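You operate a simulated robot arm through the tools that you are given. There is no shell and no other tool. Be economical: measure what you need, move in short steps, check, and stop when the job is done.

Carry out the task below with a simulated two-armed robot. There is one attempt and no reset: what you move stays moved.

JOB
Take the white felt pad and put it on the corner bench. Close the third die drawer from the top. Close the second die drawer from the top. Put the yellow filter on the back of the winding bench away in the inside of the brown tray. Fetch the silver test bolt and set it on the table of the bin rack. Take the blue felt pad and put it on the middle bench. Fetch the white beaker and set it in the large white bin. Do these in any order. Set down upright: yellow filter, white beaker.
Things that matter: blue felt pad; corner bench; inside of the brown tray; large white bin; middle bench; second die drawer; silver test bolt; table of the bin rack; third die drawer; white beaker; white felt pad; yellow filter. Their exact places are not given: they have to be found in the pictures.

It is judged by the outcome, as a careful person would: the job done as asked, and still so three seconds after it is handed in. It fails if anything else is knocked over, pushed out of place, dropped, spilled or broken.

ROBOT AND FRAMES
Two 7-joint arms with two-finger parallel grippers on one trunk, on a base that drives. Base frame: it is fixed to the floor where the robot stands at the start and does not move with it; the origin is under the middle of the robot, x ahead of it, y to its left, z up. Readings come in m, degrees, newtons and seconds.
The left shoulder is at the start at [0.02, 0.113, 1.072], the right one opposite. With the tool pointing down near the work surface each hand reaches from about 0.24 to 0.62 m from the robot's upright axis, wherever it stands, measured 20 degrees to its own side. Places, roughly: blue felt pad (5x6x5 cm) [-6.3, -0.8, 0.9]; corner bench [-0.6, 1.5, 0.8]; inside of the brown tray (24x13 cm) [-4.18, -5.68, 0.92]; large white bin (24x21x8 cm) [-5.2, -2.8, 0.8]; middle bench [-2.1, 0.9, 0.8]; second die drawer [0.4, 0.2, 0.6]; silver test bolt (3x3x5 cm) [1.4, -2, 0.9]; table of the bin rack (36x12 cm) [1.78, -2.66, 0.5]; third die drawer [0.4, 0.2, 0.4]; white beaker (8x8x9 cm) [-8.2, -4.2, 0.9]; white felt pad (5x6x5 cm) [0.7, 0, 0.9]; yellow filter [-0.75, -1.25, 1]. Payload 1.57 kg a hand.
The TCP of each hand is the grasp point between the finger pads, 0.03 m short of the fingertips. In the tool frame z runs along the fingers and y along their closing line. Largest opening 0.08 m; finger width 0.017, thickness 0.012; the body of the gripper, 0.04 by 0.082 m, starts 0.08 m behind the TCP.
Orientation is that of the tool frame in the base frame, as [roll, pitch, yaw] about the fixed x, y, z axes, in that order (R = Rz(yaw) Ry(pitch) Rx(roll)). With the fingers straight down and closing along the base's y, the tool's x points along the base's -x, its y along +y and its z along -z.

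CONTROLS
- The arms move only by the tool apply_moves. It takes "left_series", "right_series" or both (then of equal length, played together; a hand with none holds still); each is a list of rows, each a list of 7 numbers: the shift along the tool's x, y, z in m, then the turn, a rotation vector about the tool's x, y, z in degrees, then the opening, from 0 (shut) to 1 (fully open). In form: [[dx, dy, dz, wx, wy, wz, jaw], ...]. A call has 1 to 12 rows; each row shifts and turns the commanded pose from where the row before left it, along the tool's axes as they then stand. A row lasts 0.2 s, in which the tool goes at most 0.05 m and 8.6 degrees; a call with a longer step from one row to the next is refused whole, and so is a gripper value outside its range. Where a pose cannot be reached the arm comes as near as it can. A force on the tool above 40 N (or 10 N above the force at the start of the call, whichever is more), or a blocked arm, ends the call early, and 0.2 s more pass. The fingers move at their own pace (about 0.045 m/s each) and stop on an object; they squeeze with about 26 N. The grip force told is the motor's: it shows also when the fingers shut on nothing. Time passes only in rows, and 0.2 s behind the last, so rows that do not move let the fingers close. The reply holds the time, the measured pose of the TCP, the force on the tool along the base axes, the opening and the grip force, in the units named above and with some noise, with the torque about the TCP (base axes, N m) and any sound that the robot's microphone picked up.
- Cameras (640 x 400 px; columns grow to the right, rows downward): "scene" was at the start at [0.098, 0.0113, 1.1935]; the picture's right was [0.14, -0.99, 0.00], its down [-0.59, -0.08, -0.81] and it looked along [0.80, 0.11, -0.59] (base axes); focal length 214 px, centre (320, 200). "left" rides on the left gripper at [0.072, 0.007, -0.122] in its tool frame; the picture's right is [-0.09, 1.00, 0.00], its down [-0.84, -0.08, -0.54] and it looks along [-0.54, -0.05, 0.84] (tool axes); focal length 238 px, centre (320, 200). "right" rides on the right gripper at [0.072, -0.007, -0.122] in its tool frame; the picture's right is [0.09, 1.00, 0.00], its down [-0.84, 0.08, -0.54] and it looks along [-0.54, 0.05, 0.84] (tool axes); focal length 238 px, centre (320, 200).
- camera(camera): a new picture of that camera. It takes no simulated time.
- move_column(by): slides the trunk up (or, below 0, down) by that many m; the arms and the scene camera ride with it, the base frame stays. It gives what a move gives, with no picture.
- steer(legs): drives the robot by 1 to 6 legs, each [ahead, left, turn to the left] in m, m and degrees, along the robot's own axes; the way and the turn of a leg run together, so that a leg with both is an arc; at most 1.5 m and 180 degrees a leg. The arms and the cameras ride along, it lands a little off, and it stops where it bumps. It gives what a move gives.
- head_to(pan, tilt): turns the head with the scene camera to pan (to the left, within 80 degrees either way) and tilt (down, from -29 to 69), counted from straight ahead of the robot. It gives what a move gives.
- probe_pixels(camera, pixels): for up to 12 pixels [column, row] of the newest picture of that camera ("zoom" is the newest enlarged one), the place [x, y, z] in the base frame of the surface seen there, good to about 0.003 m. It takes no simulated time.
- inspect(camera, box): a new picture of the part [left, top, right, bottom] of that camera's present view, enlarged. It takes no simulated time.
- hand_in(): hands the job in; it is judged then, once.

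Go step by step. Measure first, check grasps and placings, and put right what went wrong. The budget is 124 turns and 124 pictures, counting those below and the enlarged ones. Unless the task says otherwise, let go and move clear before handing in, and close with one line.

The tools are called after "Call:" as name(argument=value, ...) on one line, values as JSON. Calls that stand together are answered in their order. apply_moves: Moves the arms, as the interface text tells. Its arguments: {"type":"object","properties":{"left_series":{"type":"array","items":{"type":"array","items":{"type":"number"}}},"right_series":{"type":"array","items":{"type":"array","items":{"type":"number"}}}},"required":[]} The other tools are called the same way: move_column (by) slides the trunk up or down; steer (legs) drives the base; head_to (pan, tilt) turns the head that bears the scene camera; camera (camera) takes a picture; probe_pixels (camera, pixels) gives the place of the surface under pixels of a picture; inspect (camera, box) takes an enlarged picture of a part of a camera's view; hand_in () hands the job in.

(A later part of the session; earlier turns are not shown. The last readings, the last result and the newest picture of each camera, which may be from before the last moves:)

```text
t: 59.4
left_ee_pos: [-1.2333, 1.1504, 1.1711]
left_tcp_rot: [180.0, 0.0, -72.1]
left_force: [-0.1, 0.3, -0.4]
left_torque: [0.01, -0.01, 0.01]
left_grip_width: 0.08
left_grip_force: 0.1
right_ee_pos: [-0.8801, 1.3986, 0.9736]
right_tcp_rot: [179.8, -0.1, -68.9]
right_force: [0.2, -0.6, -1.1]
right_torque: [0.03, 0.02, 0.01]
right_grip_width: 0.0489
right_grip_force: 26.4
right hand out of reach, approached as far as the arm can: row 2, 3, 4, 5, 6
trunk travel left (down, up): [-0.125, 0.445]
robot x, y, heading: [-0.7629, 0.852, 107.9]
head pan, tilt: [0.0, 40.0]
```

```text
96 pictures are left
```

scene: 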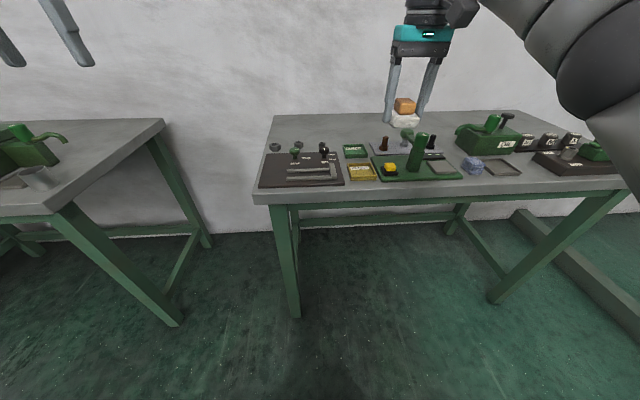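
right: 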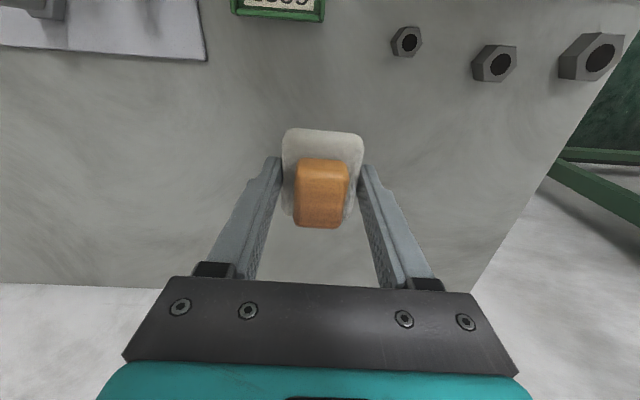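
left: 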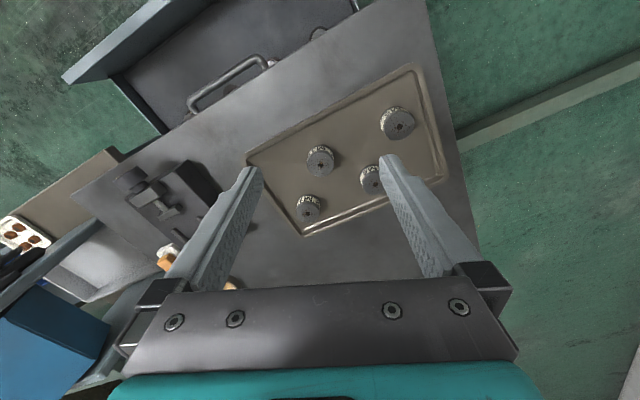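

The arm is at its reach limit, but the spot below is clear, so I'll lower the trunk instead.

Call:
move_column(by=-0.083)

Call:
move_column(by=-0.005)

Call:
camera(camera="right")

```text
t: 60.6
left_ee_pos: [-1.2332, 1.1495, 1.0876]
left_tcp_rot: [180.0, 0.1, -72.0]
left_force: [0.1, 0.5, -0.1]
left_torque: [0.04, 0.01, 0.03]
left_grip_width: 0.0801
left_grip_force: 0.1
right_ee_pos: [-0.88, 1.3983, 0.8916]
right_tcp_rot: [179.7, -0.2, -68.9]
right_force: [0.5, -0.7, -0.7]
right_torque: [-0.02, -0.01, -0.03]
right_grip_width: 0.0489
right_grip_force: 25.9
trunk travel left (down, up): [-0.042, 0.528]
robot x, y, heading: [-0.7658, 0.8559, 107.6]
head pan, tilt: [0.0, 40.0]
```

```text
t: 61.1
left_ee_pos: [-1.2337, 1.1495, 1.0829]
left_tcp_rot: [180.0, 0.1, -72.1]
left_force: [-0.2, 0.4, 0.4]
left_torque: [-0.03, -0.01, 0.0]
left_grip_width: 0.0799
left_grip_force: 0.1
right_ee_pos: [-0.8801, 1.3992, 0.8871]
right_tcp_rot: [179.8, 0.0, -68.9]
right_force: [-0.7, -0.2, -0.1]
right_torque: [-0.04, 0.0, 0.03]
right_grip_width: 0.0489
right_grip_force: 26.5
trunk travel left (down, up): [-0.037, 0.533]
robot x, y, heading: [-0.7653, 0.8519, 107.7]
head pan, tilt: [0.0, 40.0]
```

```text
95 pictures are left
```

right: 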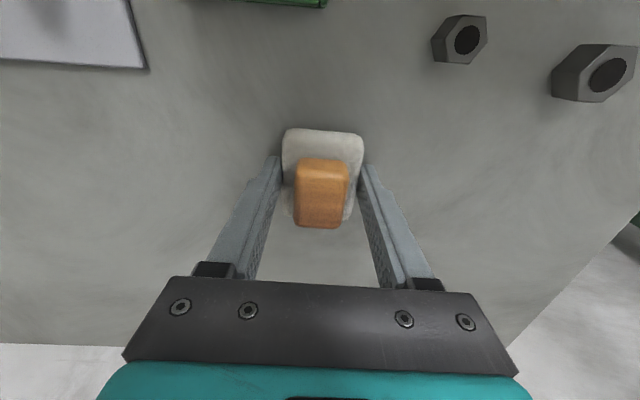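

About 4 mm above the bench; lower 4 mm more and release gently.

Call:
move_column(by=-0.004)

Call:
apply_moves(right_series=[[0, 0, 0, 0, 0, 0, 0.8], [0, 0, 0, 0, 0, 0, 0.8], [0, 0, 0, 0, 0, 0, 0.8]])

Call:
move_column(by=0.2)

Call:
camera(camera="right")

```text
t: 61.7
left_ee_pos: [-1.2331, 1.1496, 1.0796]
left_tcp_rot: [-180.0, 0.2, -72.1]
left_force: [-0.8, -1.1, -0.3]
left_torque: [-0.03, 0.04, -0.01]
left_grip_width: 0.0803
left_grip_force: 0.1
right_ee_pos: [-0.8803, 1.3977, 0.8826]
right_tcp_rot: [179.7, -0.2, -68.9]
right_force: [0.6, 0.1, 0.2]
right_torque: [0.05, 0.01, 0.0]
right_grip_width: 0.0488
right_grip_force: 25.8
trunk travel left (down, up): [-0.033, 0.537]
robot x, y, heading: [-0.7683, 0.8514, 107.9]
head pan, tilt: [0.0, 40.0]
```

```text
t: 62.5
left_ee_pos: [-1.2332, 1.1503, 1.0792]
left_tcp_rot: [179.9, 0.2, -72.2]
left_force: [-0.9, 0.3, -0.1]
left_torque: [0.01, 0.0, 0.01]
left_grip_width: 0.0799
left_grip_force: 0.1
right_ee_pos: [-0.8807, 1.3982, 0.8826]
right_tcp_rot: [179.7, -0.1, -69.0]
right_force: [0.3, -0.3, -0.2]
right_torque: [0.01, -0.01, 0.0]
right_grip_width: 0.0638
right_grip_force: 0.1
trunk travel left (down, up): [-0.033, 0.537]
robot x, y, heading: [-0.7678, 0.8518, 107.7]
head pan, tilt: [0.0, 40.0]
```

```text
t: 64.6
left_ee_pos: [-1.2335, 1.1501, 1.2785]
left_tcp_rot: [180.0, -0.1, -72.2]
left_force: [-0.7, 0.0, -0.3]
left_torque: [0.04, -0.02, 0.01]
left_grip_width: 0.0799
left_grip_force: 0.0
right_ee_pos: [-0.8806, 1.3978, 1.0808]
right_tcp_rot: [179.8, 0.0, -68.9]
right_force: [0.2, 0.8, 0.9]
right_torque: [-0.01, 0.01, 0.01]
right_grip_width: 0.0638
right_grip_force: 0.1
trunk travel left (down, up): [-0.233, 0.337]
robot x, y, heading: [-0.7637, 0.8531, 107.7]
head pan, tilt: [0.0, 40.0]
```

```text
94 pictures are left
```

right: 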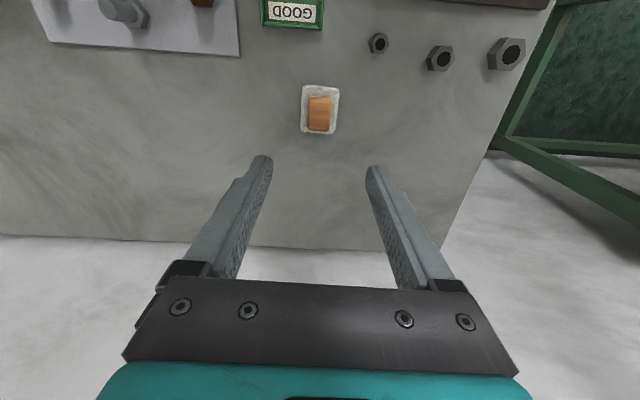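

The white pad stands well on the corner bench. Now to the bolt around (1.4,-2): I'll back out, turn, and survey.

Call:
steer(legs=[[-0.8, 0, 0], [0, 0, -150]])

Call:
head_to(pan=0, tilt=20)

Call:
camera(camera="scene")

```text
t: 75.1
left_ee_pos: [0.0488, 0.0664, 1.2792]
left_tcp_rot: [179.9, -0.1, 140.6]
left_force: [0.6, 1.2, 1.0]
left_torque: [0.02, 0.01, 0.01]
left_grip_width: 0.0802
left_grip_force: 0.1
right_ee_pos: [-0.1141, -0.3334, 1.0828]
right_tcp_rot: [179.9, -0.1, 143.9]
right_force: [0.1, -0.5, -0.6]
right_torque: [-0.01, -0.02, 0.01]
right_grip_width: 0.0639
right_grip_force: 0.0
trunk travel left (down, up): [-0.233, 0.337]
robot x, y, heading: [-0.507, 0.066, -39.5]
head pan, tilt: [0.0, 40.0]
```

```text
t: 76.0
left_ee_pos: [0.0484, 0.0668, 1.28]
left_tcp_rot: [-179.9, 0.0, 140.6]
left_force: [0.6, 0.2, -0.4]
left_torque: [-0.04, -0.01, -0.03]
left_grip_width: 0.0801
left_grip_force: 0.1
right_ee_pos: [-0.1154, -0.3338, 1.0831]
right_tcp_rot: [179.8, -0.1, 143.7]
right_force: [-0.2, -0.5, 0.1]
right_torque: [0.01, 0.01, 0.02]
right_grip_width: 0.0639
right_grip_force: 0.0
trunk travel left (down, up): [-0.233, 0.337]
robot x, y, heading: [-0.5106, 0.0597, -39.6]
head pan, tilt: [0.0, 20.0]
```

```text
93 pictures are left
```

scene: 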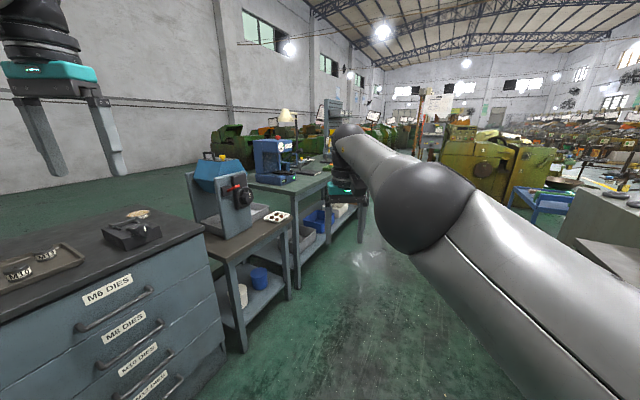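

The right arm blocks the view; I'll pull it in and look again.

Call:
apply_moves(right_series=[[0.035, -0.03, 0.0, 0, 0, 0, 1], [0.035, -0.03, 0.0, 0, 0, 0, 1], [0.035, -0.03, 0.0, 0, 0, 0, 1], [0.035, -0.03, 0.0, 0, 0, 0, 1], [0.035, -0.03, 0.0, 0, 0, 0, 1]])

Call:
camera(camera="scene")

```text
t: 77.2
left_ee_pos: [0.048, 0.0672, 1.2795]
left_tcp_rot: [180.0, 0.0, 140.5]
left_force: [-0.5, -0.9, -0.1]
left_torque: [-0.04, -0.02, 0.02]
left_grip_width: 0.08
left_grip_force: 0.0
right_ee_pos: [-0.1333, -0.3584, 1.1024]
right_tcp_rot: [179.9, -0.2, 143.7]
right_force: [-0.2, 0.9, 0.1]
right_torque: [0.0, 0.0, 0.04]
right_grip_width: 0.0801
right_grip_force: 0.1
right hand out of reach, approached as far as the arm can: row 1, 2, 3, 4, 5
trunk travel left (down, up): [-0.233, 0.337]
robot x, y, heading: [-0.5063, 0.0623, -39.7]
head pan, tilt: [0.0, 20.0]
```

```text
92 pictures are left
```

scene: 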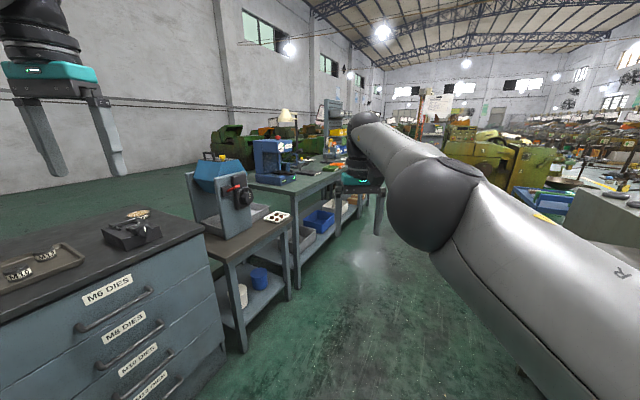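

Call:
apply_moves(right_series=[[0.04, -0.02, -0.02, 0, 0, 0, 1], [0.04, -0.02, -0.02, 0, 0, 0, 1], [0.04, -0.02, -0.02, 0, 0, 0, 1], [0, 0, -0.04, 0, 0, 0, 1]])

Call:
camera(camera="scene")

```text
t: 78.2
left_ee_pos: [0.0479, 0.0672, 1.2801]
left_tcp_rot: [179.9, 0.0, 140.5]
left_force: [0.6, 0.4, 0.6]
left_torque: [0.04, -0.01, -0.01]
left_grip_width: 0.0799
left_grip_force: 0.0
right_ee_pos: [-0.1633, -0.3469, 1.1994]
right_tcp_rot: [179.9, 0.0, 143.8]
right_force: [0.1, 0.4, -0.9]
right_torque: [-0.02, -0.01, 0.01]
right_grip_width: 0.08
right_grip_force: 0.1
right hand out of reach, approached as far as the arm can: row 1, 2, 3, 4
trunk travel left (down, up): [-0.233, 0.337]
robot x, y, heading: [-0.5095, 0.0646, -39.4]
head pan, tilt: [0.0, 20.0]
```

```text
91 pictures are left
```

scene: 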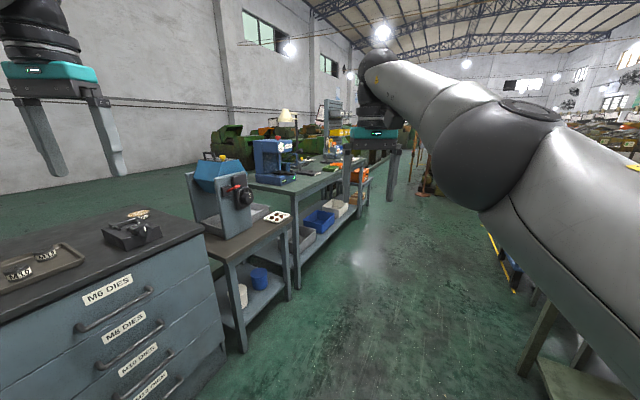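

Call:
apply_moves(right_series=[[0.05, 0, 0, 0, 0, 0, 1], [0.05, 0, 0, 0, 0, 0, 1], [0, -0.04, 0.03, 0, 0, 0, 1], [0, -0.04, 0.03, 0, 0, 0, 1], [0, 0, 0, 0, 0, 0, 1]])

Call:
camera(camera="scene")

```text
t: 79.4
left_ee_pos: [0.0479, 0.0667, 1.2791]
left_tcp_rot: [180.0, 0.0, 140.6]
left_force: [0.2, 0.8, 0.0]
left_torque: [-0.02, -0.02, 0.02]
left_grip_width: 0.0799
left_grip_force: 0.0
right_ee_pos: [-0.2922, -0.3486, 1.1382]
right_tcp_rot: [179.8, -0.2, 143.8]
right_force: [1.1, -0.3, 0.9]
right_torque: [0.01, 0.02, 0.0]
right_grip_width: 0.0799
right_grip_force: 0.0
trunk travel left (down, up): [-0.233, 0.337]
robot x, y, heading: [-0.5081, 0.0623, -39.5]
head pan, tilt: [0.0, 20.0]
```

```text
90 pictures are left
```

scene: 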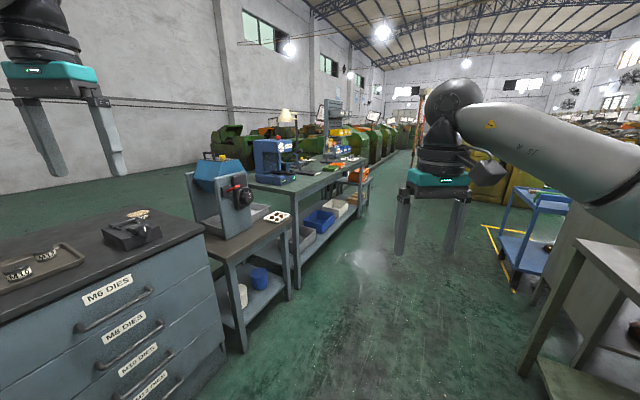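

Call:
probe_pixels(camera="scene", pixels=[[242, 350], [290, 298], [298, 285], [360, 240], [528, 370], [545, 290], [517, 285], [505, 265], [345, 215], [320, 185], [600, 250], [330, 165]])

Call:
inspect(camera="scene", box=[240, 100, 400, 240])

```text
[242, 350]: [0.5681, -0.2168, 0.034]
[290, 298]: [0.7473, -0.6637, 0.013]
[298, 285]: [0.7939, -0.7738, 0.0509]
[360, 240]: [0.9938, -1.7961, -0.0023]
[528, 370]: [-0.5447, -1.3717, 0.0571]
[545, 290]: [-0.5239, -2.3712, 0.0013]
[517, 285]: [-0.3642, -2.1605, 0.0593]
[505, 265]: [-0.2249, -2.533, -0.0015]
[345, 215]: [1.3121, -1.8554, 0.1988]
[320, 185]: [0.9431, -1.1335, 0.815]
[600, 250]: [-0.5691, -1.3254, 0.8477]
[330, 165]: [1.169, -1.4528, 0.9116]
```

```text
2.86 times, centred on (320, 170) of scene
```

zoom: 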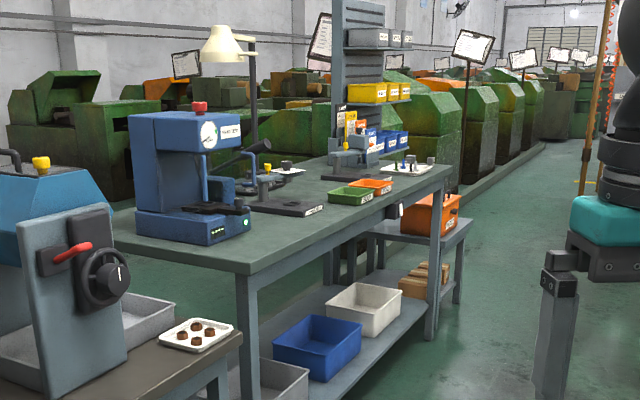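

The bench line is at -68°; the bolt should be near the far end of the green-topped bench, with the orange-crate side table as the rack's table. I'll drive down the aisle and turn to face it.

Call:
steer(legs=[[0, 0, -23.2], [1.3, 0, 0], [1.3, 0, 0], [0, 0, 84]])

Call:
head_to(pan=0, tilt=35)

Call:
camera(camera="scene")

```text
t: 96.9
left_ee_pos: [0.9611, -1.7506, 1.2799]
left_tcp_rot: [-180.0, 0.2, -157.3]
left_force: [-0.7, -0.7, -0.4]
left_torque: [-0.01, -0.01, -0.01]
left_grip_width: 0.08
left_grip_force: 0.1
right_ee_pos: [1.1673, -2.2466, 1.1381]
right_tcp_rot: [179.8, -0.1, -154.1]
right_force: [-0.2, 0.6, -0.6]
right_torque: [-0.04, -0.03, -0.01]
right_grip_width: 0.08
right_grip_force: 0.2
trunk travel left (down, up): [-0.233, 0.337]
robot x, y, heading: [0.7052, -2.2428, 22.5]
head pan, tilt: [0.0, 20.0]
```

```text
t: 97.7
left_ee_pos: [0.9614, -1.7514, 1.2785]
left_tcp_rot: [180.0, 0.0, -157.3]
left_force: [-0.1, -0.2, 0.4]
left_torque: [0.01, -0.03, -0.04]
left_grip_width: 0.0798
left_grip_force: 0.1
right_ee_pos: [1.1697, -2.2461, 1.1386]
right_tcp_rot: [179.8, -0.1, -154.0]
right_force: [-0.5, -0.4, -0.1]
right_torque: [0.01, 0.02, -0.02]
right_grip_width: 0.0803
right_grip_force: 0.0
trunk travel left (down, up): [-0.233, 0.337]
robot x, y, heading: [0.7035, -2.2415, 22.6]
head pan, tilt: [0.0, 35.0]
```

```text
88 pictures are left
```

scene: 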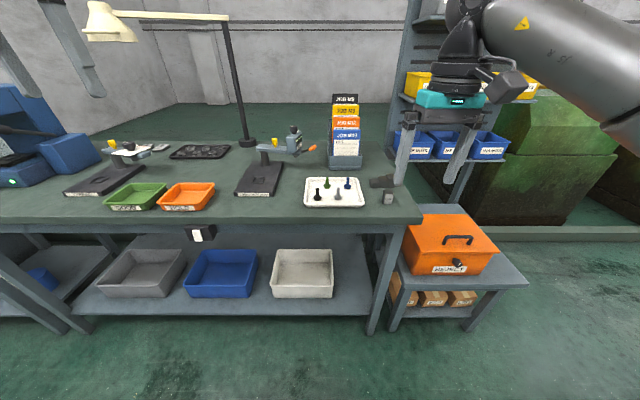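

Call:
inspect(camera="scene", box=[290, 150, 530, 310])

Call:
probe_pixels(camera="scene", pixels=[[388, 197], [388, 191], [388, 203], [337, 196], [340, 216], [512, 268], [450, 280], [415, 280], [500, 278], [440, 230], [415, 215], [487, 252]])

```text
2.50 times, centred on (410, 230) of scene
```

zoom: 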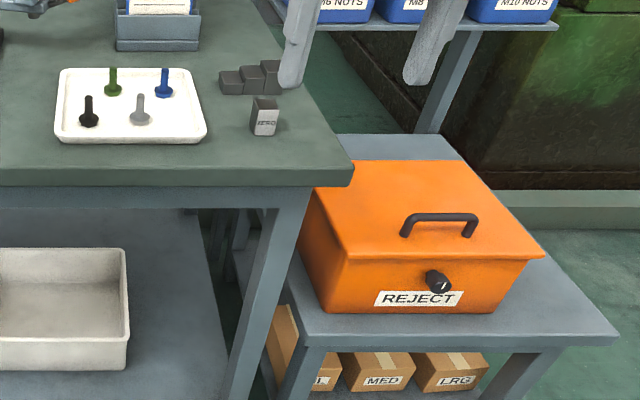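

```text
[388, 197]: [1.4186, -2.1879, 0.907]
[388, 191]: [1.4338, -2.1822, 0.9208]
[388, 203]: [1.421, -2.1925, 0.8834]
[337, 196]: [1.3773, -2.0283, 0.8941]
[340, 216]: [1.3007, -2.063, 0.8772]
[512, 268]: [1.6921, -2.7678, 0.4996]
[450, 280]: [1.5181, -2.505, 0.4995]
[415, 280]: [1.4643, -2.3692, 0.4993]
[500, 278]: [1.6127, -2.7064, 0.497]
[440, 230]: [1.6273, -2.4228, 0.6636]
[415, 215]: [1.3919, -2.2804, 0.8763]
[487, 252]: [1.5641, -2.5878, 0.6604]
```

Silver bolt is at px (338,193) ≈ (1.377,-2.028) in the white tray, next to others. Checking the lamp's location relative to my left hand and zooming in on the bolt.

Call:
inspect(camera="scene", box=[295, 165, 375, 215])

Call:
probe_pixels(camera="zoom", pixels=[[342, 215], [342, 230], [342, 260], [342, 185], [180, 200], [250, 150], [425, 150], [340, 290]])

Call:
probe_pixels(camera="scene", pixels=[[110, 25], [200, 17], [232, 60], [248, 140], [338, 195]])

```text
8.00 times, centred on (335, 190) of scene
```

zoom: 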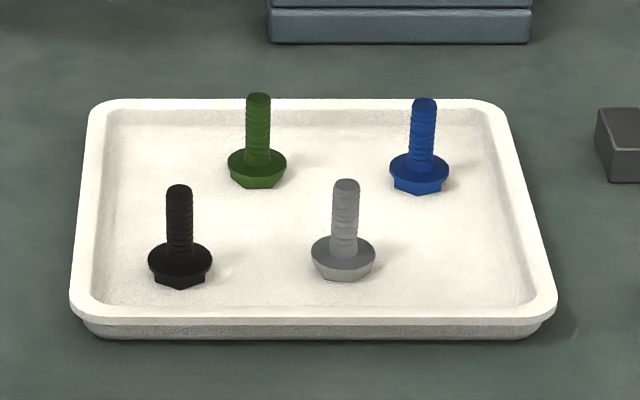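

```text
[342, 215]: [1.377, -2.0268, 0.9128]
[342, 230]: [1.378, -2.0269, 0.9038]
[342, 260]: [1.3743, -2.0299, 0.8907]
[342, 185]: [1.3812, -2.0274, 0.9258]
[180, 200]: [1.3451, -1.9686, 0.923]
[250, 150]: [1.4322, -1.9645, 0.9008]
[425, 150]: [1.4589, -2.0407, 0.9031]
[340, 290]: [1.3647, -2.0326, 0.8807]
```

```text
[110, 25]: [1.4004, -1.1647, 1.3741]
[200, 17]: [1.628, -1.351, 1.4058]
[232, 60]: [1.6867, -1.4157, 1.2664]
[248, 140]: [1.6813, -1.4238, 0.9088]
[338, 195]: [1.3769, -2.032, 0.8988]
```

Bolt shank ≈ (1.381,-2.026), top 0.928; neighbours are ≥6.6 cm away. I'll close the distance and lower the trunk 0.1.

Call:
steer(legs=[[0.22, 0.09, 0]])

Call:
move_column(by=-0.1)

Call:
camera(camera="right")

```text
t: 99.4
left_ee_pos: [1.1306, -1.5786, 1.2783]
left_tcp_rot: [179.9, 0.0, -156.9]
left_force: [0.8, 0.4, -1.1]
left_torque: [-0.01, 0.02, 0.04]
left_grip_width: 0.0802
left_grip_force: 0.0
right_ee_pos: [1.3432, -2.0716, 1.1376]
right_tcp_rot: [179.8, -0.1, -153.5]
right_force: [-0.1, -0.8, 0.6]
right_torque: [0.01, 0.01, 0.01]
right_grip_width: 0.0799
right_grip_force: 0.1
trunk travel left (down, up): [-0.233, 0.337]
robot x, y, heading: [0.8774, -2.0731, 23.3]
head pan, tilt: [0.0, 35.0]
```

```text
t: 100.8
left_ee_pos: [1.1307, -1.5789, 1.1784]
left_tcp_rot: [-179.9, 0.2, -156.8]
left_force: [-0.3, 0.9, -0.5]
left_torque: [0.0, 0.0, -0.03]
left_grip_width: 0.08
left_grip_force: 0.0
right_ee_pos: [1.3416, -2.0723, 1.0396]
right_tcp_rot: [179.9, -0.1, -153.6]
right_force: [-0.5, 0.0, 0.6]
right_torque: [0.0, 0.01, -0.01]
right_grip_width: 0.0802
right_grip_force: 0.0
trunk travel left (down, up): [-0.133, 0.437]
robot x, y, heading: [0.8763, -2.0718, 23.1]
head pan, tilt: [0.0, 35.0]
```

```text
85 pictures are left
```

right: 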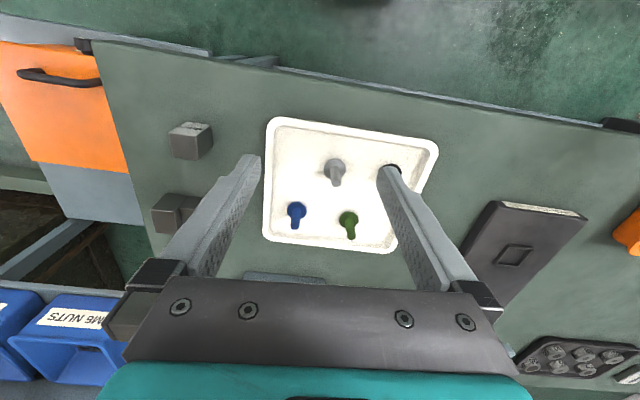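

Call:
inspect(camera="right", box=[260, 120, 420, 220])

Call:
probe_pixels(camera="zoom", pixels=[[307, 245], [307, 230], [300, 170], [310, 260]])

```text
4.00 times, centred on (340, 170) of right
```

zoom: 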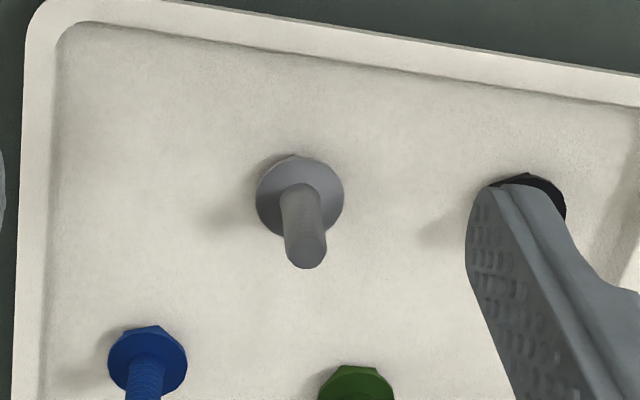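

```text
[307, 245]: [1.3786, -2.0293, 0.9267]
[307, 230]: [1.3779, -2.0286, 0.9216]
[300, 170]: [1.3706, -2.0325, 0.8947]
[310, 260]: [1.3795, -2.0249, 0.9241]
```

Call:
apply_moves(right_series=[[-0.027, 0.0115, 0, 0, 0, 0, 0.5], [-0.0273, 0.0115, 0, 0, 0, 4, 0.5], [0, 0, 0.04, 0, 0, 0, 0.5], [0, 0, 0.03, 0, 0, 0, 0.5], [0, 0, 0, 0, 0, 0, 0.5]])

Call:
camera(camera="right")

```text
t: 102.0
left_ee_pos: [1.1297, -1.5794, 1.1802]
left_tcp_rot: [180.0, 0.1, -156.8]
left_force: [0.1, 0.2, -0.2]
left_torque: [0.04, 0.01, 0.02]
left_grip_width: 0.0797
left_grip_force: 0.1
right_ee_pos: [1.3788, -2.0281, 0.9692]
right_tcp_rot: [179.9, 0.0, -157.6]
right_force: [0.3, 0.0, -0.2]
right_torque: [0.01, 0.02, 0.03]
right_grip_width: 0.0403
right_grip_force: 0.0
trunk travel left (down, up): [-0.133, 0.437]
robot x, y, heading: [0.8754, -2.0698, 23.0]
head pan, tilt: [0.0, 35.0]
```

```text
83 pictures are left
```

right: 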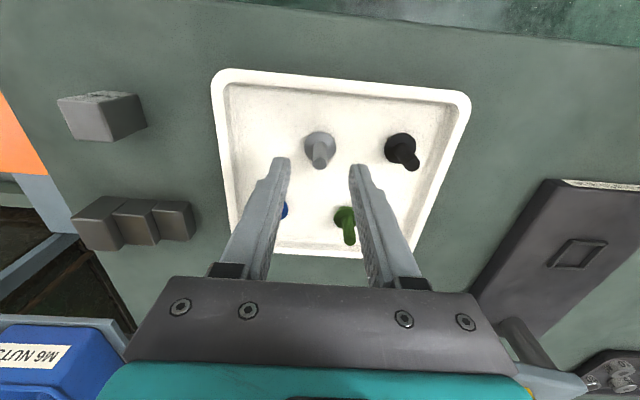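

Centred. Descending to z≈0.928, gripping the shank, and lifting.

Call:
apply_moves(right_series=[[0, 0, 0.02, 0, 0, 0, 0.5], [0, 0, 0.021, 0, 0, 0, 0.5], [0, 0, 0, 0, 0, 0, 0], [0, 0, 0, 0, 0, 0, 0], [0, 0, 0, 0, 0, 0, 0]])

Call:
apply_moves(right_series=[[0, 0, -0.03, 0, 0, 0, 0], [0, 0, -0.05, 0, 0, 0, 0], [0, 0, -0.05, 0, 0, 0, 0], [0, 0, -0.03, 0, 0, 0, 0]])

Call:
camera(camera="right")

```text
t: 103.2
left_ee_pos: [1.1307, -1.5791, 1.1791]
left_tcp_rot: [-180.0, 0.0, -156.7]
left_force: [0.4, 0.5, -0.2]
left_torque: [0.02, 0.0, 0.0]
left_grip_width: 0.0801
left_grip_force: 0.0
right_ee_pos: [1.3793, -2.0277, 0.9284]
right_tcp_rot: [179.8, -0.3, -157.8]
right_force: [0.8, -0.5, 0.0]
right_torque: [0.02, 0.0, 0.0]
right_grip_width: 0.0107
right_grip_force: 24.3
trunk travel left (down, up): [-0.133, 0.437]
robot x, y, heading: [0.8741, -2.0749, 23.1]
head pan, tilt: [0.0, 35.0]
```

```text
t: 104.2
left_ee_pos: [1.1304, -1.5794, 1.1793]
left_tcp_rot: [179.9, 0.1, -156.8]
left_force: [-0.2, 0.1, -0.4]
left_torque: [0.03, 0.01, -0.02]
left_grip_width: 0.0799
left_grip_force: 0.0
right_ee_pos: [1.3818, -2.028, 1.0886]
right_tcp_rot: [179.7, -0.2, -157.5]
right_force: [-0.6, -1.1, -0.7]
right_torque: [0.0, 0.02, 0.02]
right_grip_width: 0.0107
right_grip_force: 25.5
trunk travel left (down, up): [-0.133, 0.437]
robot x, y, heading: [0.8777, -2.0736, 23.0]
head pan, tilt: [0.0, 35.0]
```

```text
82 pictures are left
```

right: 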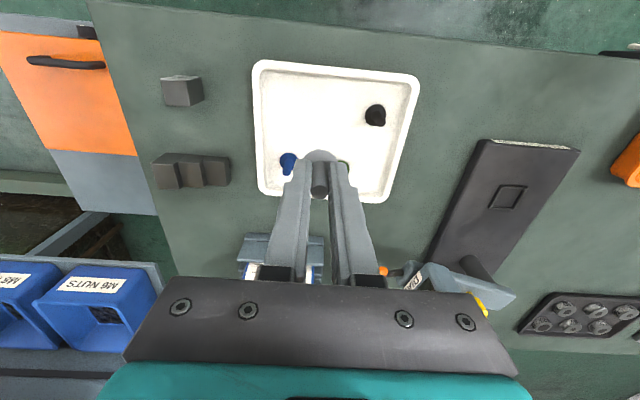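

The bolt is held (10.7 mm). I'll back off and slide right to face the small table.

Call:
steer(legs=[[-0.35, 0, -1.2], [0, -0.74, 0]])

Call:
head_to(pan=-10, tilt=40)

Call:
camera(camera="scene")

```text
t: 110.0
left_ee_pos: [1.1007, -2.4086, 1.1793]
left_tcp_rot: [-180.0, 0.2, -158.9]
left_force: [-0.4, 0.1, 0.8]
left_torque: [0.03, 0.02, 0.02]
left_grip_width: 0.0802
left_grip_force: 0.2
right_ee_pos: [1.3349, -2.8684, 1.0871]
right_tcp_rot: [179.8, -0.2, -159.7]
right_force: [0.7, 0.4, -0.6]
right_torque: [0.03, 0.0, 0.02]
right_grip_width: 0.0104
right_grip_force: 26.8
trunk travel left (down, up): [-0.133, 0.437]
robot x, y, heading: [0.8282, -2.8914, 20.9]
head pan, tilt: [0.0, 35.0]
```

```text
t: 110.8
left_ee_pos: [1.1007, -2.4094, 1.1797]
left_tcp_rot: [180.0, 0.1, -158.8]
left_force: [0.0, -0.1, 0.0]
left_torque: [-0.01, -0.02, 0.01]
left_grip_width: 0.0798
left_grip_force: 0.0
right_ee_pos: [1.3347, -2.8678, 1.0865]
right_tcp_rot: [179.8, -0.1, -159.7]
right_force: [0.1, 0.2, 0.2]
right_torque: [-0.02, -0.05, -0.01]
right_grip_width: 0.0104
right_grip_force: 26.7
trunk travel left (down, up): [-0.133, 0.437]
robot x, y, heading: [0.8274, -2.8907, 21.1]
head pan, tilt: [-10.0, 40.0]
```

```text
81 pictures are left
```

scene: 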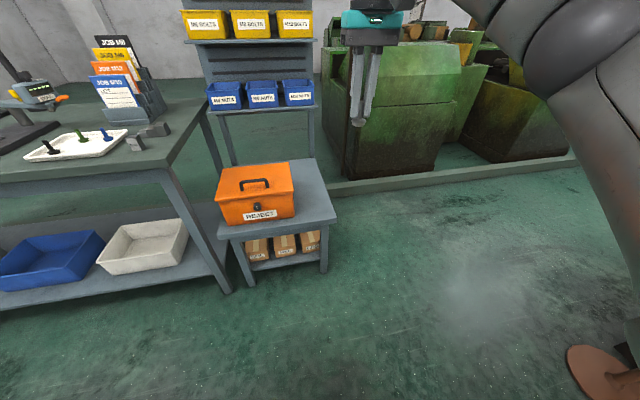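

Call:
inspect(camera="scene", box=[200, 130, 360, 250])

Call:
probe_pixels(camera="scene", pixels=[[310, 190], [318, 215], [334, 215], [305, 168], [313, 162], [293, 185], [295, 212], [300, 107], [300, 98], [605, 385], [316, 105]])

```text
3.33 times, centred on (280, 190) of scene
```

zoom: 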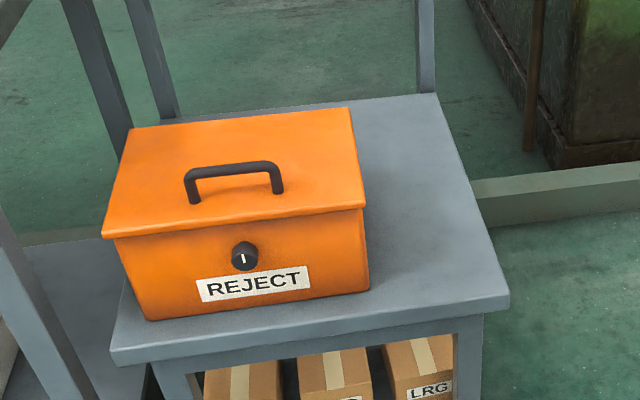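

```text
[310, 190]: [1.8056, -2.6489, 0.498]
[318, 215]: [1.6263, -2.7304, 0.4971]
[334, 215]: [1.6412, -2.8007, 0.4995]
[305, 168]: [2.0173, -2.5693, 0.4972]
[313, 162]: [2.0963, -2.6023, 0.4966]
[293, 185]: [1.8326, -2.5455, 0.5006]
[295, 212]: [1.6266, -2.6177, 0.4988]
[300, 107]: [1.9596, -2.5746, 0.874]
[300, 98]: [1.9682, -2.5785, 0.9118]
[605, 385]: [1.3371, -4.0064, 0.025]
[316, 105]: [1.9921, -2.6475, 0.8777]
```

Target on the free strip: (1.715,-2.69), z 0.498. Driving ahead 0.44 and lowering the trunk.

Call:
steer(legs=[[0.44, 0, 0.5]])

Call:
move_column(by=-0.13)

Call:
camera(camera="scene")

```text
t: 113.4
left_ee_pos: [1.492, -2.2531, 1.1802]
left_tcp_rot: [180.0, 0.1, -158.4]
left_force: [1.8, 0.5, -0.8]
left_torque: [-0.01, 0.03, 0.01]
left_grip_width: 0.0799
left_grip_force: 0.1
right_ee_pos: [1.7293, -2.7103, 1.0871]
right_tcp_rot: [179.8, -0.2, -159.2]
right_force: [0.0, -0.4, -0.9]
right_torque: [-0.02, 0.02, -0.02]
right_grip_width: 0.0108
right_grip_force: 26.0
trunk travel left (down, up): [-0.133, 0.437]
robot x, y, heading: [1.2197, -2.7415, 21.5]
head pan, tilt: [-10.0, 40.0]
```

```text
t: 115.0
left_ee_pos: [1.4915, -2.2534, 1.0494]
left_tcp_rot: [180.0, 0.1, -158.5]
left_force: [-0.4, -0.2, 0.0]
left_torque: [-0.01, -0.04, 0.0]
left_grip_width: 0.0798
left_grip_force: 0.0
right_ee_pos: [1.7301, -2.7089, 0.9582]
right_tcp_rot: [179.7, -0.1, -159.2]
right_force: [0.2, 0.6, -0.3]
right_torque: [-0.03, 0.02, 0.01]
right_grip_width: 0.0101
right_grip_force: 25.4
trunk travel left (down, up): [-0.003, 0.567]
robot x, y, heading: [1.2247, -2.7398, 21.8]
head pan, tilt: [-10.0, 40.0]
```

```text
79 pictures are left
```

scene: 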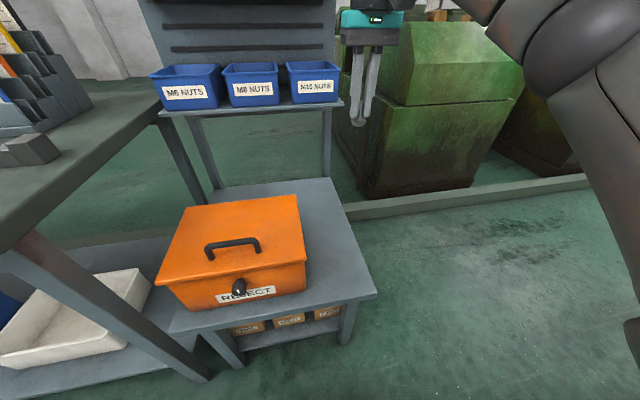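

Call:
apply_moves(right_series=[[0.005, 0.022, 0, 0, 0, 0, 0], [0, 0, 0.05, 0, 0, 0, 0], [0, 0, 0.05, 0, 0, 0, 0], [0, 0, 0.05, 0, 0, 0, 0], [0, 0, 0.05, 0, 0, 0, 0], [0, 0, 0.05, 0, 0, 0, 0], [0, 0, 0.05, 0, 0, 0, 0], [0, 0, 0.05, 0, 0, 0, 0], [0, 0, 0.035, 0, 0, 0, 0], [0, 0, 0, 0, 0, 0, 0]])

Call:
camera(camera="right")

Call:
camera(camera="scene")

```text
t: 117.2
left_ee_pos: [1.4921, -2.253, 1.0495]
left_tcp_rot: [-180.0, 0.2, -158.4]
left_force: [-0.2, -0.1, -0.1]
left_torque: [0.0, -0.01, 0.01]
left_grip_width: 0.0796
left_grip_force: 0.1
right_ee_pos: [1.7165, -2.6918, 0.5718]
right_tcp_rot: [179.8, -0.1, -159.2]
right_force: [0.1, -0.8, -0.7]
right_torque: [0.0, 0.01, 0.01]
right_grip_width: 0.0104
right_grip_force: 26.3
trunk travel left (down, up): [-0.003, 0.567]
robot x, y, heading: [1.2195, -2.7371, 21.5]
head pan, tilt: [-10.0, 40.0]
```

```text
78 pictures are left
```

right: 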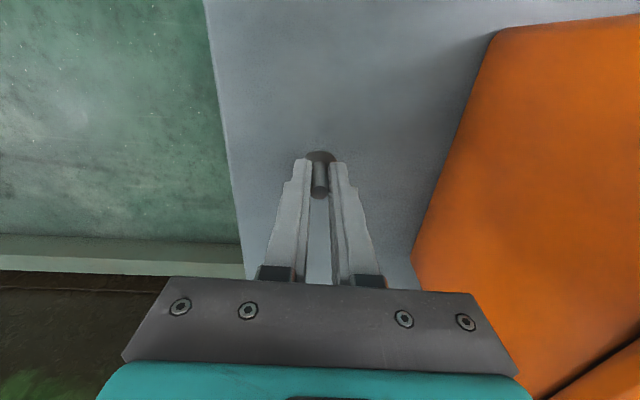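

```text
77 pictures are left
```

scene: 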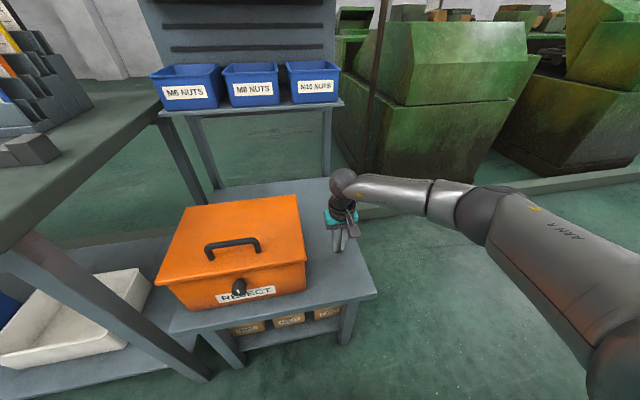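

Position is good, bolt bottom ≈0.525. Lower ~26 mm, release, and lift.

Call:
apply_moves(right_series=[[0, 0, 0.02, 0, 0, 0, 0], [0, 0, 0.005, 0, 0, 0, 0], [0, 0, 0, 0, 0, 0, 0], [0, 0, 0.002, 0, 0, 0, 0], [0, 0, 0, 0, 0, 0, 0]])

Call:
camera(camera="right")

```text
t: 118.3
left_ee_pos: [1.4916, -2.2531, 1.0491]
left_tcp_rot: [179.9, 0.2, -158.4]
left_force: [-0.6, 0.1, -0.1]
left_torque: [-0.02, 0.0, -0.03]
left_grip_width: 0.08
left_grip_force: 0.0
right_ee_pos: [1.7174, -2.6905, 0.5469]
right_tcp_rot: [179.8, 0.0, -159.3]
right_force: [-0.3, 0.1, -1.0]
right_torque: [0.03, 0.02, -0.02]
right_grip_width: 0.0106
right_grip_force: 26.1
trunk travel left (down, up): [-0.003, 0.567]
robot x, y, heading: [1.2269, -2.7368, 21.6]
head pan, tilt: [-10.0, 40.0]
```

```text
76 pictures are left
```

right: 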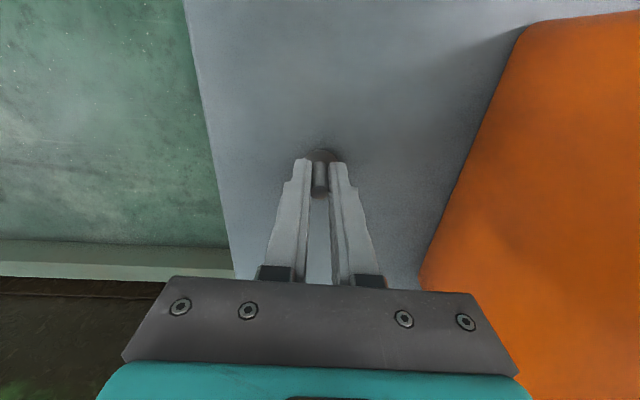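

Call:
apply_moves(right_series=[[0, 0, 0.0015, 0, 0, 0, 0], [0, 0, 0, 0, 0, 0, 0]])

Call:
inspect(camera="right", box=[280, 130, 360, 210])

Call:
probe_pixels(camera="right", pixels=[[320, 153], [320, 140], [300, 150], [345, 150]])

```text
t: 119.0
left_ee_pos: [1.4926, -2.2531, 1.0493]
left_tcp_rot: [-180.0, 0.1, -158.3]
left_force: [0.4, -0.8, 0.3]
left_torque: [-0.03, -0.03, 0.0]
left_grip_width: 0.0799
left_grip_force: 0.1
right_ee_pos: [1.7172, -2.6903, 0.5443]
right_tcp_rot: [179.8, -0.1, -159.1]
right_force: [0.1, -0.8, 2.0]
right_torque: [-0.02, -0.02, -0.02]
right_grip_width: 0.0106
right_grip_force: 26.0
trunk travel left (down, up): [-0.003, 0.567]
robot x, y, heading: [1.2253, -2.7381, 21.4]
head pan, tilt: [-10.0, 40.0]
```

```text
5.00 times, centred on (320, 170) of right
```

zoom: 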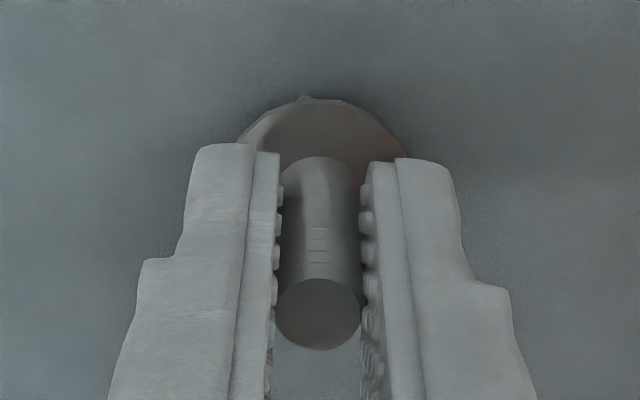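

```text
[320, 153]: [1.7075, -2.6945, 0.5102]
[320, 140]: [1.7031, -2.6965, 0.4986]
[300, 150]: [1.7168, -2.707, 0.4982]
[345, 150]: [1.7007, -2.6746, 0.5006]
```

Contact (2 N, flange 1.2 cm above table). Release and raise.

Call:
apply_moves(right_series=[[0, 0, 0, 0, 0, 0, 0.4], [0, 0, 0, 0, 0, 0, 0.4], [0, 0, -0.03, 0, 0, 0, 0.4], [0, 0, -0.05, 0, 0, 0, 0.4], [0, 0, -0.05, 0, 0, 0, 0.6], [0, 0, -0.05, 0, 0, 0, 0.8], [0, 0, -0.05, 0, 0, 0, 1], [0, 0, -0.05, 0, 0, 0, 1], [0, 0, -0.05, 0, 0, 0, 1], [0, 0, -0.05, 0, 0, 0, 1], [0, 0, -0.05, 0, 0, 0, 1]])

Call:
inspect(camera="scene", box=[260, 160, 420, 300])

```text
t: 121.3
left_ee_pos: [1.492, -2.2537, 1.0505]
left_tcp_rot: [-180.0, 0.2, -158.4]
left_force: [-1.2, 0.4, 0.6]
left_torque: [-0.02, 0.01, 0.0]
left_grip_width: 0.0798
left_grip_force: 0.0
right_ee_pos: [1.7184, -2.6903, 0.9716]
right_tcp_rot: [179.9, -0.2, -159.2]
right_force: [-0.4, 0.6, -0.1]
right_torque: [0.0, 0.02, -0.02]
right_grip_width: 0.0802
right_grip_force: 0.2
trunk travel left (down, up): [-0.003, 0.567]
robot x, y, heading: [1.2236, -2.7348, 21.5]
head pan, tilt: [-10.0, 40.0]
```

```text
2.86 times, centred on (340, 230) of scene
```

zoom: 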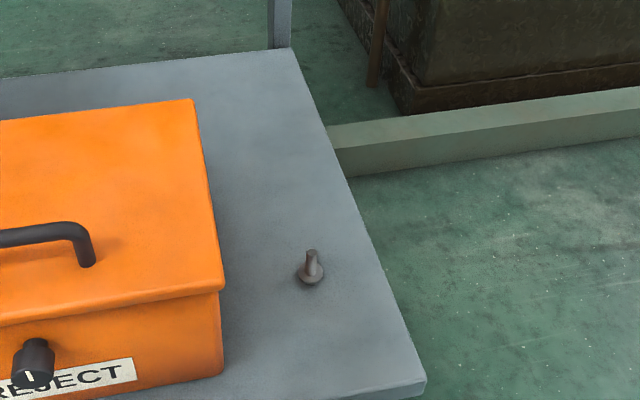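

The bolt stands on the table. Now heading for the yellow filter at the winding bench (-0.75,-1.25): back off, raise the trunk, move along the aisle, and turn around.

Call:
steer(legs=[[-0.55, 0, 0]])

Call:
move_column(by=0.2)

Call:
steer(legs=[[0, 1.0, 0], [0, 0.8, 0], [0, 0, 178]])

Call:
head_to(pan=0, tilt=35)

Call:
camera(camera="scene")

```text
t: 124.5
left_ee_pos: [0.9909, -2.4507, 1.0491]
left_tcp_rot: [179.9, 0.2, -158.7]
left_force: [0.5, 0.1, -0.2]
left_torque: [0.03, -0.02, 0.0]
left_grip_width: 0.0801
left_grip_force: 0.2
right_ee_pos: [1.2151, -2.8913, 0.9709]
right_tcp_rot: [179.9, 0.0, -159.6]
right_force: [-0.2, -0.8, 0.4]
right_torque: [-0.02, -0.02, -0.01]
right_grip_width: 0.0798
right_grip_force: 0.0
trunk travel left (down, up): [-0.003, 0.567]
robot x, y, heading: [0.72, -2.9356, 21.0]
head pan, tilt: [-10.0, 40.0]
```

```text
t: 126.7
left_ee_pos: [0.9912, -2.4517, 1.2491]
left_tcp_rot: [180.0, 0.0, -158.8]
left_force: [-0.1, 0.1, 0.5]
left_torque: [-0.02, 0.04, 0.01]
left_grip_width: 0.08
left_grip_force: 0.0
right_ee_pos: [1.2152, -2.8903, 1.1711]
right_tcp_rot: [179.7, -0.1, -159.5]
right_force: [0.3, -1.0, -0.2]
right_torque: [-0.04, -0.03, 0.01]
right_grip_width: 0.0802
right_grip_force: 0.1
trunk travel left (down, up): [-0.203, 0.367]
robot x, y, heading: [0.7215, -2.9389, 21.1]
head pan, tilt: [-10.0, 40.0]
```

```text
t: 143.2
left_ee_pos: [-0.2249, -1.7074, 1.2489]
left_tcp_rot: [180.0, 0.0, 20.6]
left_force: [0.2, 0.9, 0.6]
left_torque: [-0.02, -0.01, 0.02]
left_grip_width: 0.0802
left_grip_force: 0.2
right_ee_pos: [-0.4447, -1.2639, 1.1723]
right_tcp_rot: [179.8, -0.1, 19.8]
right_force: [-0.6, 0.2, -0.9]
right_torque: [-0.01, 0.04, 0.03]
right_grip_width: 0.0802
right_grip_force: 0.0
trunk travel left (down, up): [-0.203, 0.367]
robot x, y, heading: [0.0514, -1.2293, -159.2]
head pan, tilt: [-10.0, 40.0]
```

```text
t: 143.9
left_ee_pos: [-0.2234, -1.7084, 1.2495]
left_tcp_rot: [-179.9, 0.2, 20.7]
left_force: [-0.1, -0.5, -0.2]
left_torque: [0.01, 0.0, 0.03]
left_grip_width: 0.0799
left_grip_force: 0.1
right_ee_pos: [-0.4449, -1.2653, 1.1701]
right_tcp_rot: [179.8, -0.1, 19.8]
right_force: [0.1, -0.9, -1.3]
right_torque: [0.0, 0.0, 0.0]
right_grip_width: 0.08
right_grip_force: 0.0
trunk travel left (down, up): [-0.203, 0.367]
robot x, y, heading: [0.0503, -1.2264, -159.8]
head pan, tilt: [0.0, 35.0]
```

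```text
73 pictures are left
```

scene: 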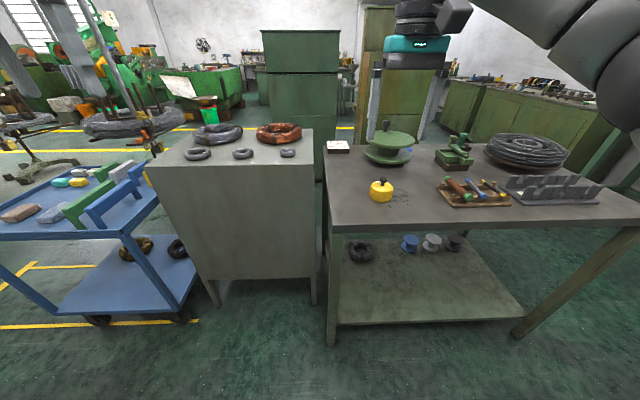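

Call:
inspect(camera="scene", box=[320, 110, 480, 220])

Call:
probe_pixels(camera="scene", pixels=[[381, 190], [381, 199], [390, 150], [455, 155], [470, 190], [340, 220], [355, 200], [400, 205], [62, 183], [338, 146]])

```text
3.64 times, centred on (400, 165) of scene
```

zoom: 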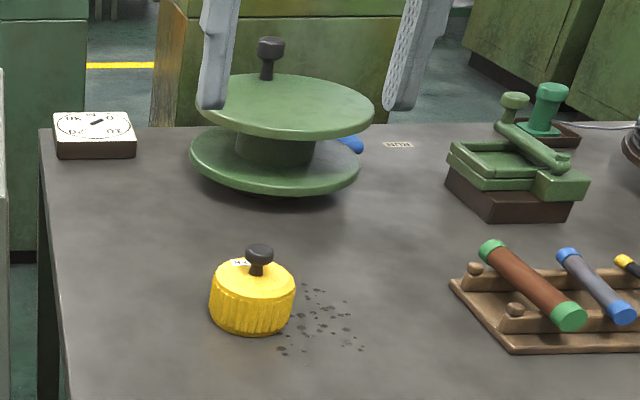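

```text
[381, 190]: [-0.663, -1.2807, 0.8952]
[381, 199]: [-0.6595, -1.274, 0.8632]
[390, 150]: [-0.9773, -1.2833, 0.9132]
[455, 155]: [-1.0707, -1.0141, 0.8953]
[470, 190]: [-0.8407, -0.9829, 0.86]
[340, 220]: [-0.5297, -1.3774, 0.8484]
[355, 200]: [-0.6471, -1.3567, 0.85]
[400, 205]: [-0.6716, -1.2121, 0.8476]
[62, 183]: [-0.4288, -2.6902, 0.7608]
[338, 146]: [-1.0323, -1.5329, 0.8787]
```

A yellow finned canister with a black knob is at (381,190), near (-0.68,-1.28). I need to be sure there's no other yellow filter hidden (e.g. behind the green spool), so I'll raise the trunk for a higher view.

Call:
move_column(by=0.36)

Call:
head_to(pan=-12, tilt=45)

Call:
camera(camera="scene")

Call:
camera(camera="right")

```text
t: 147.4
left_ee_pos: [-0.2254, -1.7059, 1.6092]
left_tcp_rot: [-180.0, 0.1, 20.5]
left_force: [0.4, 0.6, -0.7]
left_torque: [-0.02, 0.0, 0.02]
left_grip_width: 0.0801
left_grip_force: 0.0
right_ee_pos: [-0.4452, -1.2653, 1.531]
right_tcp_rot: [179.8, -0.1, 19.8]
right_force: [0.2, 0.6, 0.9]
right_torque: [0.01, 0.04, -0.02]
right_grip_width: 0.0802
right_grip_force: 0.0
trunk travel left (down, up): [-0.563, 0.007]
robot x, y, heading: [0.051, -1.2231, -159.6]
head pan, tilt: [0.0, 35.0]
```

```text
t: 148.2
left_ee_pos: [-0.224, -1.7067, 1.6106]
left_tcp_rot: [-179.9, 0.2, 20.6]
left_force: [0.0, -0.6, 0.7]
left_torque: [0.03, -0.01, -0.03]
left_grip_width: 0.0803
left_grip_force: 0.0
right_ee_pos: [-0.4451, -1.2645, 1.5308]
right_tcp_rot: [179.8, -0.1, 19.8]
right_force: [-0.4, -0.9, -0.6]
right_torque: [0.01, -0.02, 0.01]
right_grip_width: 0.0799
right_grip_force: 0.1
trunk travel left (down, up): [-0.563, 0.007]
robot x, y, heading: [0.0481, -1.2265, -159.7]
head pan, tilt: [-12.0, 45.0]
```

```text
71 pictures are left
```

scene: 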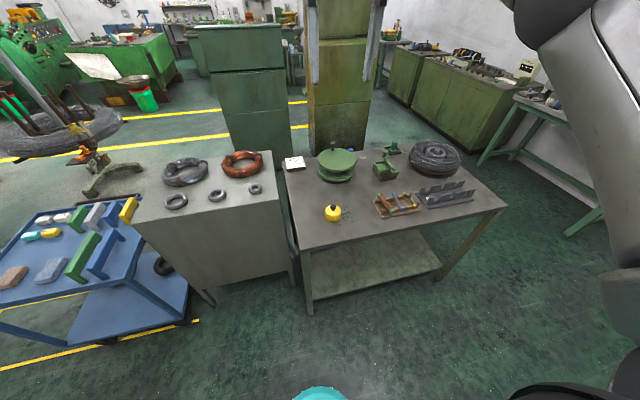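

```text
70 pictures are left
```

right: 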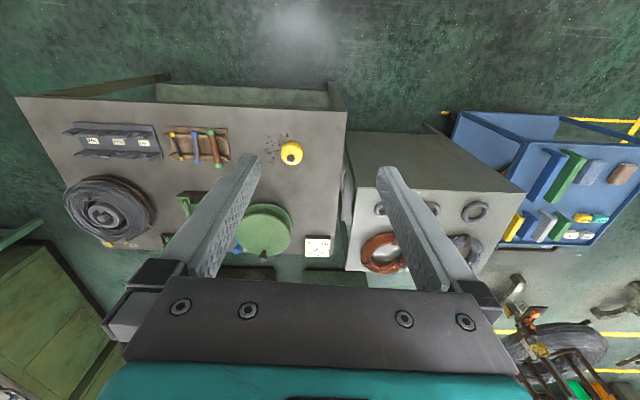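

Call:
inspect(camera="right", box=[50, 110, 350, 260])

Call:
move_column(by=-0.4)

```text
2.13 times, centred on (200, 185) of right
```

zoom: 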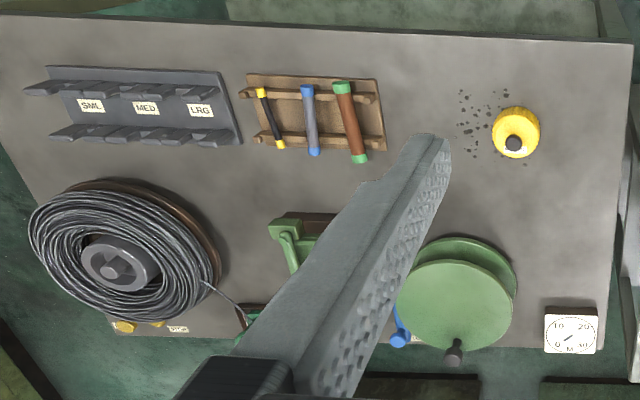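

```text
t: 152.0
left_ee_pos: [-0.224, -1.7071, 1.2096]
left_tcp_rot: [180.0, 0.2, 20.5]
left_force: [0.0, 0.3, -0.5]
left_torque: [-0.01, -0.01, -0.03]
left_grip_width: 0.0799
left_grip_force: 0.1
right_ee_pos: [-0.4435, -1.2649, 1.1311]
right_tcp_rot: [179.9, -0.1, 19.9]
right_force: [0.1, 0.4, 0.0]
right_torque: [-0.01, -0.02, 0.01]
right_grip_width: 0.08
right_grip_force: 0.1
trunk travel left (down, up): [-0.163, 0.407]
robot x, y, heading: [0.0465, -1.2234, -159.6]
head pan, tilt: [-12.0, 45.0]
```

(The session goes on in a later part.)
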